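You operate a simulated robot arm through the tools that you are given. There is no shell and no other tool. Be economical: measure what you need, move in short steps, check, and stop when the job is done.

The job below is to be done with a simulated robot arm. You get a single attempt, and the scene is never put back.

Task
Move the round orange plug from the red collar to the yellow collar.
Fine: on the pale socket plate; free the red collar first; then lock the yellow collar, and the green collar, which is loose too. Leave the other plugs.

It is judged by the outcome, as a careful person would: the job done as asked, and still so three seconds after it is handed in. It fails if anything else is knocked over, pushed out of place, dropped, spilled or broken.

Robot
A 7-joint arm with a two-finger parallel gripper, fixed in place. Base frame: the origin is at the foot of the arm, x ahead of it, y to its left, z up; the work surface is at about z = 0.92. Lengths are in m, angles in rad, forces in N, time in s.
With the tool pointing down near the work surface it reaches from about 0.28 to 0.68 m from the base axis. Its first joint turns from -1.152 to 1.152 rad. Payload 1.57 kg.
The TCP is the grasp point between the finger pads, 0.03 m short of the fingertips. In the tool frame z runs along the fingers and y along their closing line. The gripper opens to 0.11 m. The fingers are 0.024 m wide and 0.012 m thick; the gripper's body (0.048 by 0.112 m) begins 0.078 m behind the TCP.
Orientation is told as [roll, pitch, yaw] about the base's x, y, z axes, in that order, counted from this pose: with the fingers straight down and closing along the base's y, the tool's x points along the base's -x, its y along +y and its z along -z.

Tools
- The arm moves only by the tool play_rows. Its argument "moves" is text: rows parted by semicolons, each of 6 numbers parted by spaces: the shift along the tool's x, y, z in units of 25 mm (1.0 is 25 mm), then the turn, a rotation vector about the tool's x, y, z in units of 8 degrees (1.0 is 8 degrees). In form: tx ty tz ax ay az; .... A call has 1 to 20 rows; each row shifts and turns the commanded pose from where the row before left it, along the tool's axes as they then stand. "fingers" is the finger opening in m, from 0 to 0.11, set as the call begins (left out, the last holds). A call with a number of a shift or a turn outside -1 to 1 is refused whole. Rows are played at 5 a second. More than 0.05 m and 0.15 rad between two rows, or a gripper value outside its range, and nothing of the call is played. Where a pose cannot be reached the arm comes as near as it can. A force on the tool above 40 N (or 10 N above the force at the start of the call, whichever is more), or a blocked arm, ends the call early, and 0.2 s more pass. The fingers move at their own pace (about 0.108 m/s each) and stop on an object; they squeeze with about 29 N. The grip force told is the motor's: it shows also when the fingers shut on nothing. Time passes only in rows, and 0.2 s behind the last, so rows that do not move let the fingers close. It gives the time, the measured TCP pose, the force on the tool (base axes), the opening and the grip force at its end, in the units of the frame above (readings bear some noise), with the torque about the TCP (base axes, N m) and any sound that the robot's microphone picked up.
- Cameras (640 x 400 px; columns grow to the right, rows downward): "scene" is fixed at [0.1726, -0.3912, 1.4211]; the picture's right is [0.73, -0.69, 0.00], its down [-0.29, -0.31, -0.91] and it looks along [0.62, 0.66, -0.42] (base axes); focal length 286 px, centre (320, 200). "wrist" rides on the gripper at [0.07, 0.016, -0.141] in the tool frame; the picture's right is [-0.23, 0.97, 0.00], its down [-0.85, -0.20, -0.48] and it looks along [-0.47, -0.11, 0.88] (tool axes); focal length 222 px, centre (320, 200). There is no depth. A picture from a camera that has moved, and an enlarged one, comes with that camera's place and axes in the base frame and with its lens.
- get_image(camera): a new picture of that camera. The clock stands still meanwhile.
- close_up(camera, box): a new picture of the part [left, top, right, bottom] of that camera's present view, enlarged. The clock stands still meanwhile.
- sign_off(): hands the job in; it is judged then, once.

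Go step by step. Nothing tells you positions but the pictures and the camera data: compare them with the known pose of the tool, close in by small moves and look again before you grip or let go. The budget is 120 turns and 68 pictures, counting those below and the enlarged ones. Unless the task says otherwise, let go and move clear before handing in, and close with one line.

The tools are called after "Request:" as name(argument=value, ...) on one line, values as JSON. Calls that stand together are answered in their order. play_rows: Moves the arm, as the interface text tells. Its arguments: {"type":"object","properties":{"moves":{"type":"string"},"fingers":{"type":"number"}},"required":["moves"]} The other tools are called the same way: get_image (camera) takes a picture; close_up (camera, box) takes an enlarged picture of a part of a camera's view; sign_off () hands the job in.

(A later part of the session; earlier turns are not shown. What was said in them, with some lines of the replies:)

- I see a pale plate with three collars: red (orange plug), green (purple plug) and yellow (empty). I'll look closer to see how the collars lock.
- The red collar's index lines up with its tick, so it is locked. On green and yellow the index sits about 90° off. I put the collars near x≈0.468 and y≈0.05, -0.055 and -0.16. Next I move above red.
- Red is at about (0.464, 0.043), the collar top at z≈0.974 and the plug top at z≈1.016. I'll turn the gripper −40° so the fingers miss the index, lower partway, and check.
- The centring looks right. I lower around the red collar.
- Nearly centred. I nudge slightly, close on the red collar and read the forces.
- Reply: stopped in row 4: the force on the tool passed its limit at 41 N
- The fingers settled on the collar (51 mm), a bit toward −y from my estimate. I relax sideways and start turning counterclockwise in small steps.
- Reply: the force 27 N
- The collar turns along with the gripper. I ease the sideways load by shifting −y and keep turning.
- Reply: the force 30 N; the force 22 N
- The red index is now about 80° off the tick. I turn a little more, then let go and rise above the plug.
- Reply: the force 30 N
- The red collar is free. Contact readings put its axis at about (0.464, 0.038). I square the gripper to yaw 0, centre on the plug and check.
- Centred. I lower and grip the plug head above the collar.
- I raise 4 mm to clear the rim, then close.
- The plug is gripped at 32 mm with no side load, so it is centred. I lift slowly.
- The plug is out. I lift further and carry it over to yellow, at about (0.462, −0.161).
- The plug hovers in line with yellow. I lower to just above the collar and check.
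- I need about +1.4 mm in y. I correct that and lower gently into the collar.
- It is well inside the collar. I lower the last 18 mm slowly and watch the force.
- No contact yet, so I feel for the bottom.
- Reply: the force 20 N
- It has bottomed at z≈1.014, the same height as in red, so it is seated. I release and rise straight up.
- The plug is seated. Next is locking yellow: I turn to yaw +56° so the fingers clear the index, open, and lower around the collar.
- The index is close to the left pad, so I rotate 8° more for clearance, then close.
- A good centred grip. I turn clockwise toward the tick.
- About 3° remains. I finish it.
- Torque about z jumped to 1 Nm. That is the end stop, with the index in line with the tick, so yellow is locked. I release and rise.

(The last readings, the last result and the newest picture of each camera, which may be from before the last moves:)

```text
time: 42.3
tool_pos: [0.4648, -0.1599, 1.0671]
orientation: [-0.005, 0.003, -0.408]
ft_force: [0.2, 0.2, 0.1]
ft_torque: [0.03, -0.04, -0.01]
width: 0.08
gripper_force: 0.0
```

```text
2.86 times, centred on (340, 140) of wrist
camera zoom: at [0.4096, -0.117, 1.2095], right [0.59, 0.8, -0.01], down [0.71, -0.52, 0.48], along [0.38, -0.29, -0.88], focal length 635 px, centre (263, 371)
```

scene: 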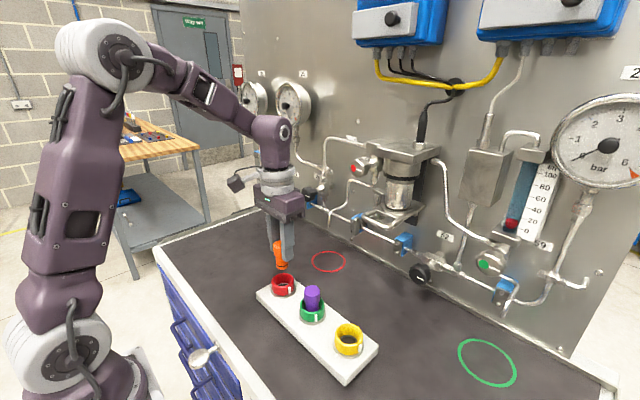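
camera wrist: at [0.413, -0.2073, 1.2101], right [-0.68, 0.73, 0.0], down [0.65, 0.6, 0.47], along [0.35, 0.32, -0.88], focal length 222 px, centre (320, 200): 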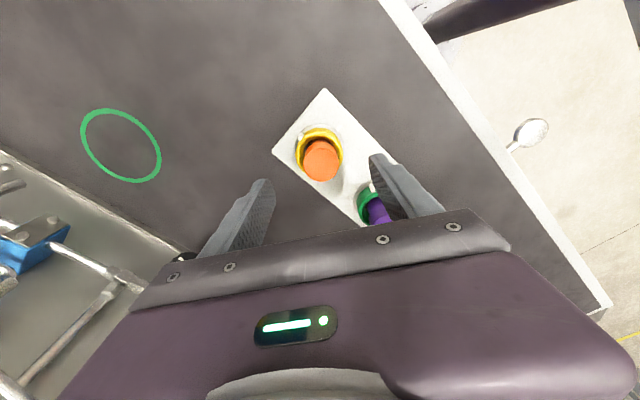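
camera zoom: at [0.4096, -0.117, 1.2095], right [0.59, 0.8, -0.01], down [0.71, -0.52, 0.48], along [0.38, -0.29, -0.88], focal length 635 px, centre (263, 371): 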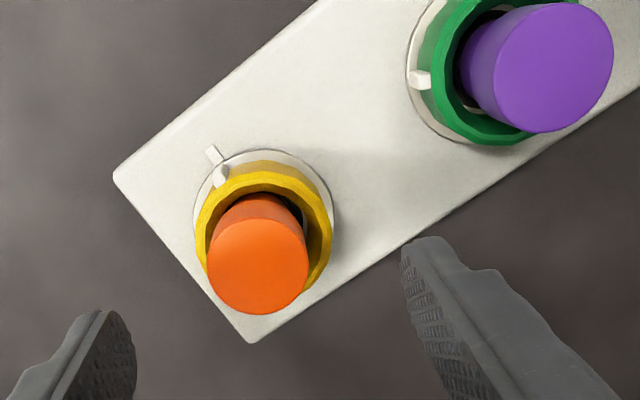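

Yellow is locked. Next is green, at about (0.4635, −0.061), with its index at about −116°. I approach with yaw +36°.

Request:
play_rows(moves="0 0 -0.3 0 0 -0.97;0 0 0 0 0 -0.97;0 0 0 0 0 -0.98;0 0.99 0 0 0 0;0 0.99 0 0 0 0;0 0.99 0 0 0 0;0 0.99 0 0 0 0;0 0 0 0 0 -0.9;0 0 0 0 0 -0.9;0 0 0 0 0 -0.9;0 0 0 0 0 -0.9;0 0 0 0 0 -0.9;0 0 0 0 0 0")

Request:
close_up(camera="wrist", box=[220, 70, 420, 240])

```text
time: 45.1
tool_pos: [0.4645, -0.0615, 1.0747]
orientation: [0.0, 0.005, 0.629]
ft_force: [0.3, 0.3, -0.4]
ft_torque: [0.01, 0.0, -0.03]
width: 0.0801
gripper_force: 0.1
```

```text
2.35 times, centred on (320, 155) of wrist
camera zoom: at [0.4001, -0.0885, 1.2173], right [-0.39, 0.92, 0.0], down [0.81, 0.34, 0.47], along [0.44, 0.18, -0.88], focal length 523 px, centre (320, 306)
```

zoom: 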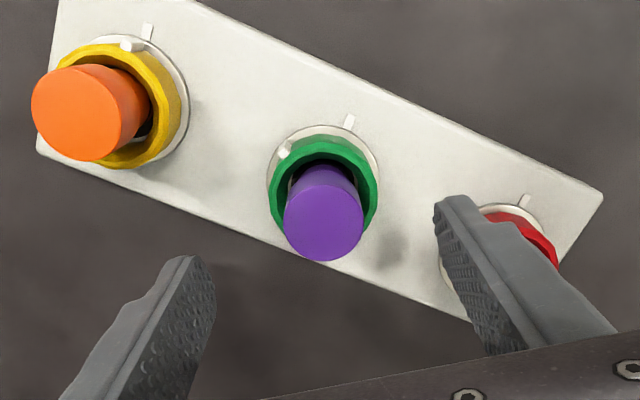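

Request:
play_rows(moves="0 0.05 0.8 0 0 0;0 0 0.9 0 0 0;0 0 0.9 0 0 0;0 0 0.9 0 0 0;0 0 0 0 0 0")

Request:
close_up(camera="wrist", box=[220, 90, 420, 260])

Request:
close_up(camera="scene", box=[230, 240, 410, 380])

```text
time: 46.3
tool_pos: [0.4621, -0.0606, 0.9863]
orientation: [0.0, 0.006, 0.628]
ft_force: [-0.2, 0.2, 0.7]
ft_torque: [-0.01, -0.02, 0.0]
width: 0.0799
gripper_force: 0.0
```

```text
2.35 times, centred on (320, 175) of wrist
camera zoom: at [0.3986, -0.0875, 1.1287], right [-0.39, 0.92, 0.0], down [0.81, 0.34, 0.47], along [0.44, 0.18, -0.88], focal length 523 px, centre (320, 259)
```

zoom: 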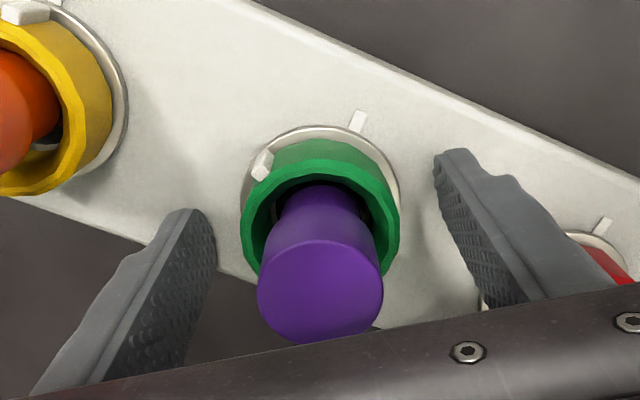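

```text
2.86 times, centred on (320, 310) of scene
camera zoom: at [0.1726, -0.3912, 1.4211], right [0.73, -0.69, 0.0], down [-0.29, -0.31, -0.91], along [0.62, 0.66, -0.42], focal length 818 px, centre (320, -114)
```

zoom: 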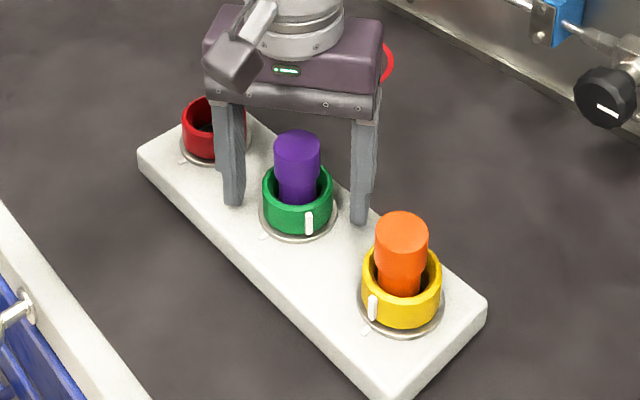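

Centred on green. I close on it.

Request:
play_rows(moves="0 0 0 0 0 0;0 0 0 0 0 0;0 0 0 0 0 0", fingers=0.03)

Request:
play_rows(moves="0 0 0 0 0 0.5;0 0 0 0 0 0.5;0 0 0 0 0 0.5;0 0 0 0 0 0.5;0 0 0 0 0 0.5;0 0 0 0 0 0.5;0 0 0 0 0 0.5;0 0 0 0 0 0.5")

Request:
close_up(camera="wrist", box=[220, 90, 420, 260])

```text
time: 47.1
tool_pos: [0.4629, -0.0615, 0.9866]
orientation: [0.0, 0.005, 0.63]
ft_force: [2.2, -3.3, -0.1]
ft_torque: [-0.33, -0.42, 0.03]
width: 0.0487
gripper_force: 28.9
```

```text
time: 48.9
tool_pos: [0.4628, -0.0605, 0.9878]
orientation: [-0.002, 0.005, 0.07]
ft_force: [-3.5, 3.8, 11.0]
ft_torque: [0.6, 0.21, 0.07]
width: 0.0468
gripper_force: 28.6
```

```text
2.35 times, centred on (320, 175) of wrist
camera zoom: at [0.3938, -0.0478, 1.1298], right [0.16, 0.99, 0.0], down [0.87, -0.14, 0.48], along [0.47, -0.08, -0.88], focal length 523 px, centre (320, 259)
```

zoom: 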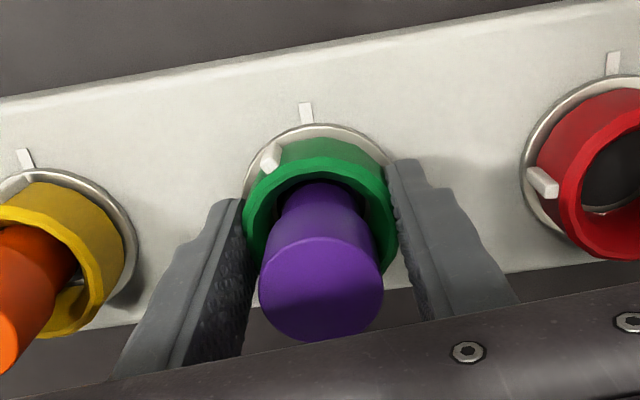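

Request:
play_rows(moves="0 0 0 0 0 0.5;0 0 0 0 0 0.5;0 0 0 0 0 0.5;0 0 0 0 0 0.5;0 0 0 0 0 0.5;0 0 0 0 0 0.5;0 0 0 0 0 0")

Request:
close_up(camera="wrist", box=[270, 100, 350, 170])

```text
time: 50.5
tool_pos: [0.4625, -0.0601, 0.9874]
orientation: [-0.003, 0.004, -0.35]
ft_force: [-0.7, 16.4, 18.9]
ft_torque: [1.05, -0.3, 0.04]
width: 0.0469
gripper_force: 28.2
```

```text
5.71 times, centred on (310, 135) of wrist
camera zoom: at [0.4048, -0.0194, 1.1291], right [0.55, 0.84, 0.0], down [0.74, -0.48, 0.48], along [0.4, -0.26, -0.88], focal length 1269 px, centre (377, 571)
```

zoom: 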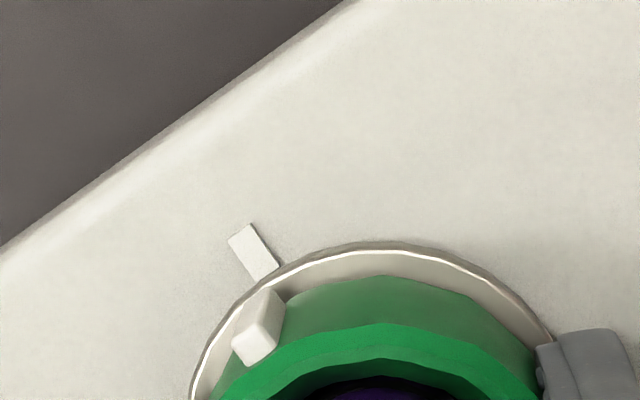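

A few degrees remain. I turn in small steps until the torque rises.

Request:
play_rows(moves="0 0 -0.02 0 0 0.3;0 0 0 0 0 0.2;0 0 0 0 0 0")

Request:
close_up(camera="wrist", box=[270, 100, 350, 170])

```text
time: 51.3
tool_pos: [0.463, -0.0588, 0.9856]
orientation: [-0.004, 0.006, -0.416]
ft_force: [2.3, 23.2, 0.1]
ft_torque: [0.92, -0.16, 1.02]
width: 0.0474
gripper_force: 29.4
```

```text
5.71 times, centred on (310, 135) of wrist
camera zoom: at [0.4076, -0.0152, 1.1293], right [0.6, 0.8, -0.01], down [0.7, -0.53, 0.47], along [0.38, -0.29, -0.88], focal length 1269 px, centre (377, 571)
```

zoom: 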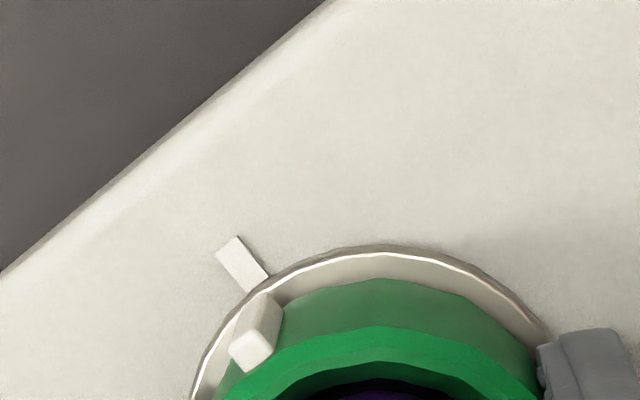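

The torque hit 1 Nm at the same yaw as yellow's stop, with the index in line with the tick. Green is locked. I release, rise clear, and check everything.

Request:
play_rows(moves="0 0 0 0 0 0;0 0 0 0 0 0;0 0 -0.8 0 0 0;0 0 -0.8 0 0 0;0 0 -0.8 0 0 0;0 0 -0.9 0 0 0;0 0 -0.9 0 0 0;0 0 -0.9 0 0 0;0 0 -0.9 0 0 0;0 0 -0.9 0 0 0;0 0 0 0 0 0", fingers=0.08)

Request:
close_up(camera="scene", box=[230, 240, 410, 380])

Request:
close_up(camera="wrist", box=[220, 20, 440, 200])

Request:
get_image(camera="scene")

```text
time: 53.7
tool_pos: [0.4625, -0.0598, 1.1598]
orientation: [-0.004, 0.003, -0.42]
ft_force: [-0.4, 0.1, 0.1]
ft_torque: [-0.02, 0.0, 0.0]
width: 0.08
gripper_force: 0.0
```

```text
2.86 times, centred on (320, 310) of scene
camera zoom: at [0.1726, -0.3912, 1.4211], right [0.73, -0.69, 0.0], down [-0.29, -0.31, -0.91], along [0.62, 0.66, -0.42], focal length 818 px, centre (320, -114)
```

zoom: 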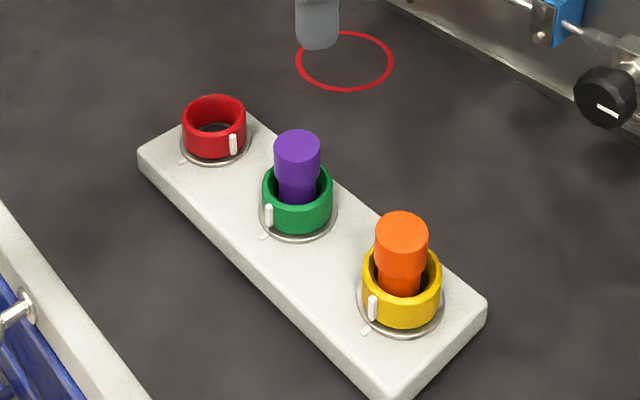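

```text
2.22 times, centred on (330, 110) of wrist
camera zoom: at [0.4085, -0.0156, 1.3026], right [0.6, 0.8, -0.01], down [0.7, -0.53, 0.48], along [0.38, -0.29, -0.88], focal length 494 px, centre (298, 400)
```

zoom: 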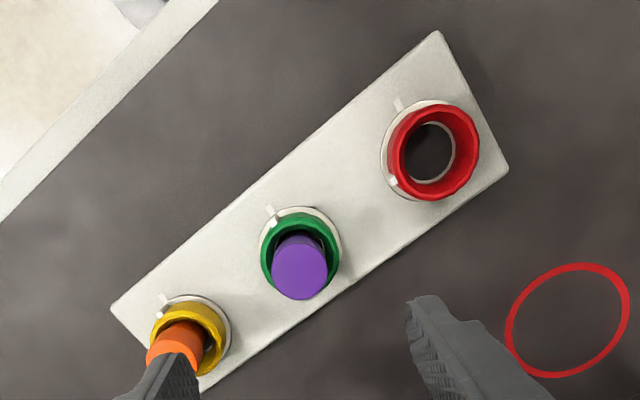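

```text
17 pictures are left
```

scene: 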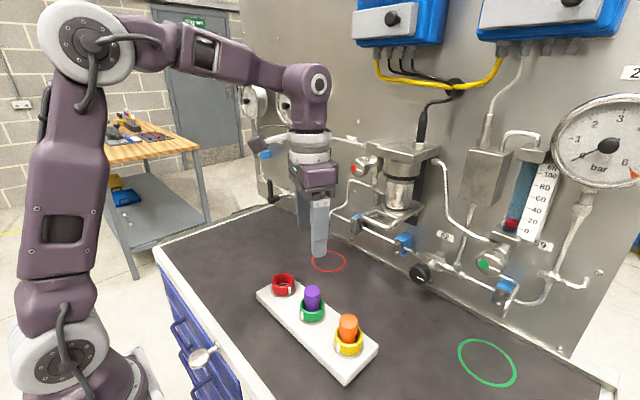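

Orange is seated in yellow, and the yellow and green indexes line up with their ticks. Red is free, the purple plug and the plate are undisturbed, and the arm is clear. I hand in.

Request:
sign_off()

```text
The job is handed in.
```

The orange plug is now seated in the yellow collar, the yellow and green collars are both locked, and the red collar is left free and empty.
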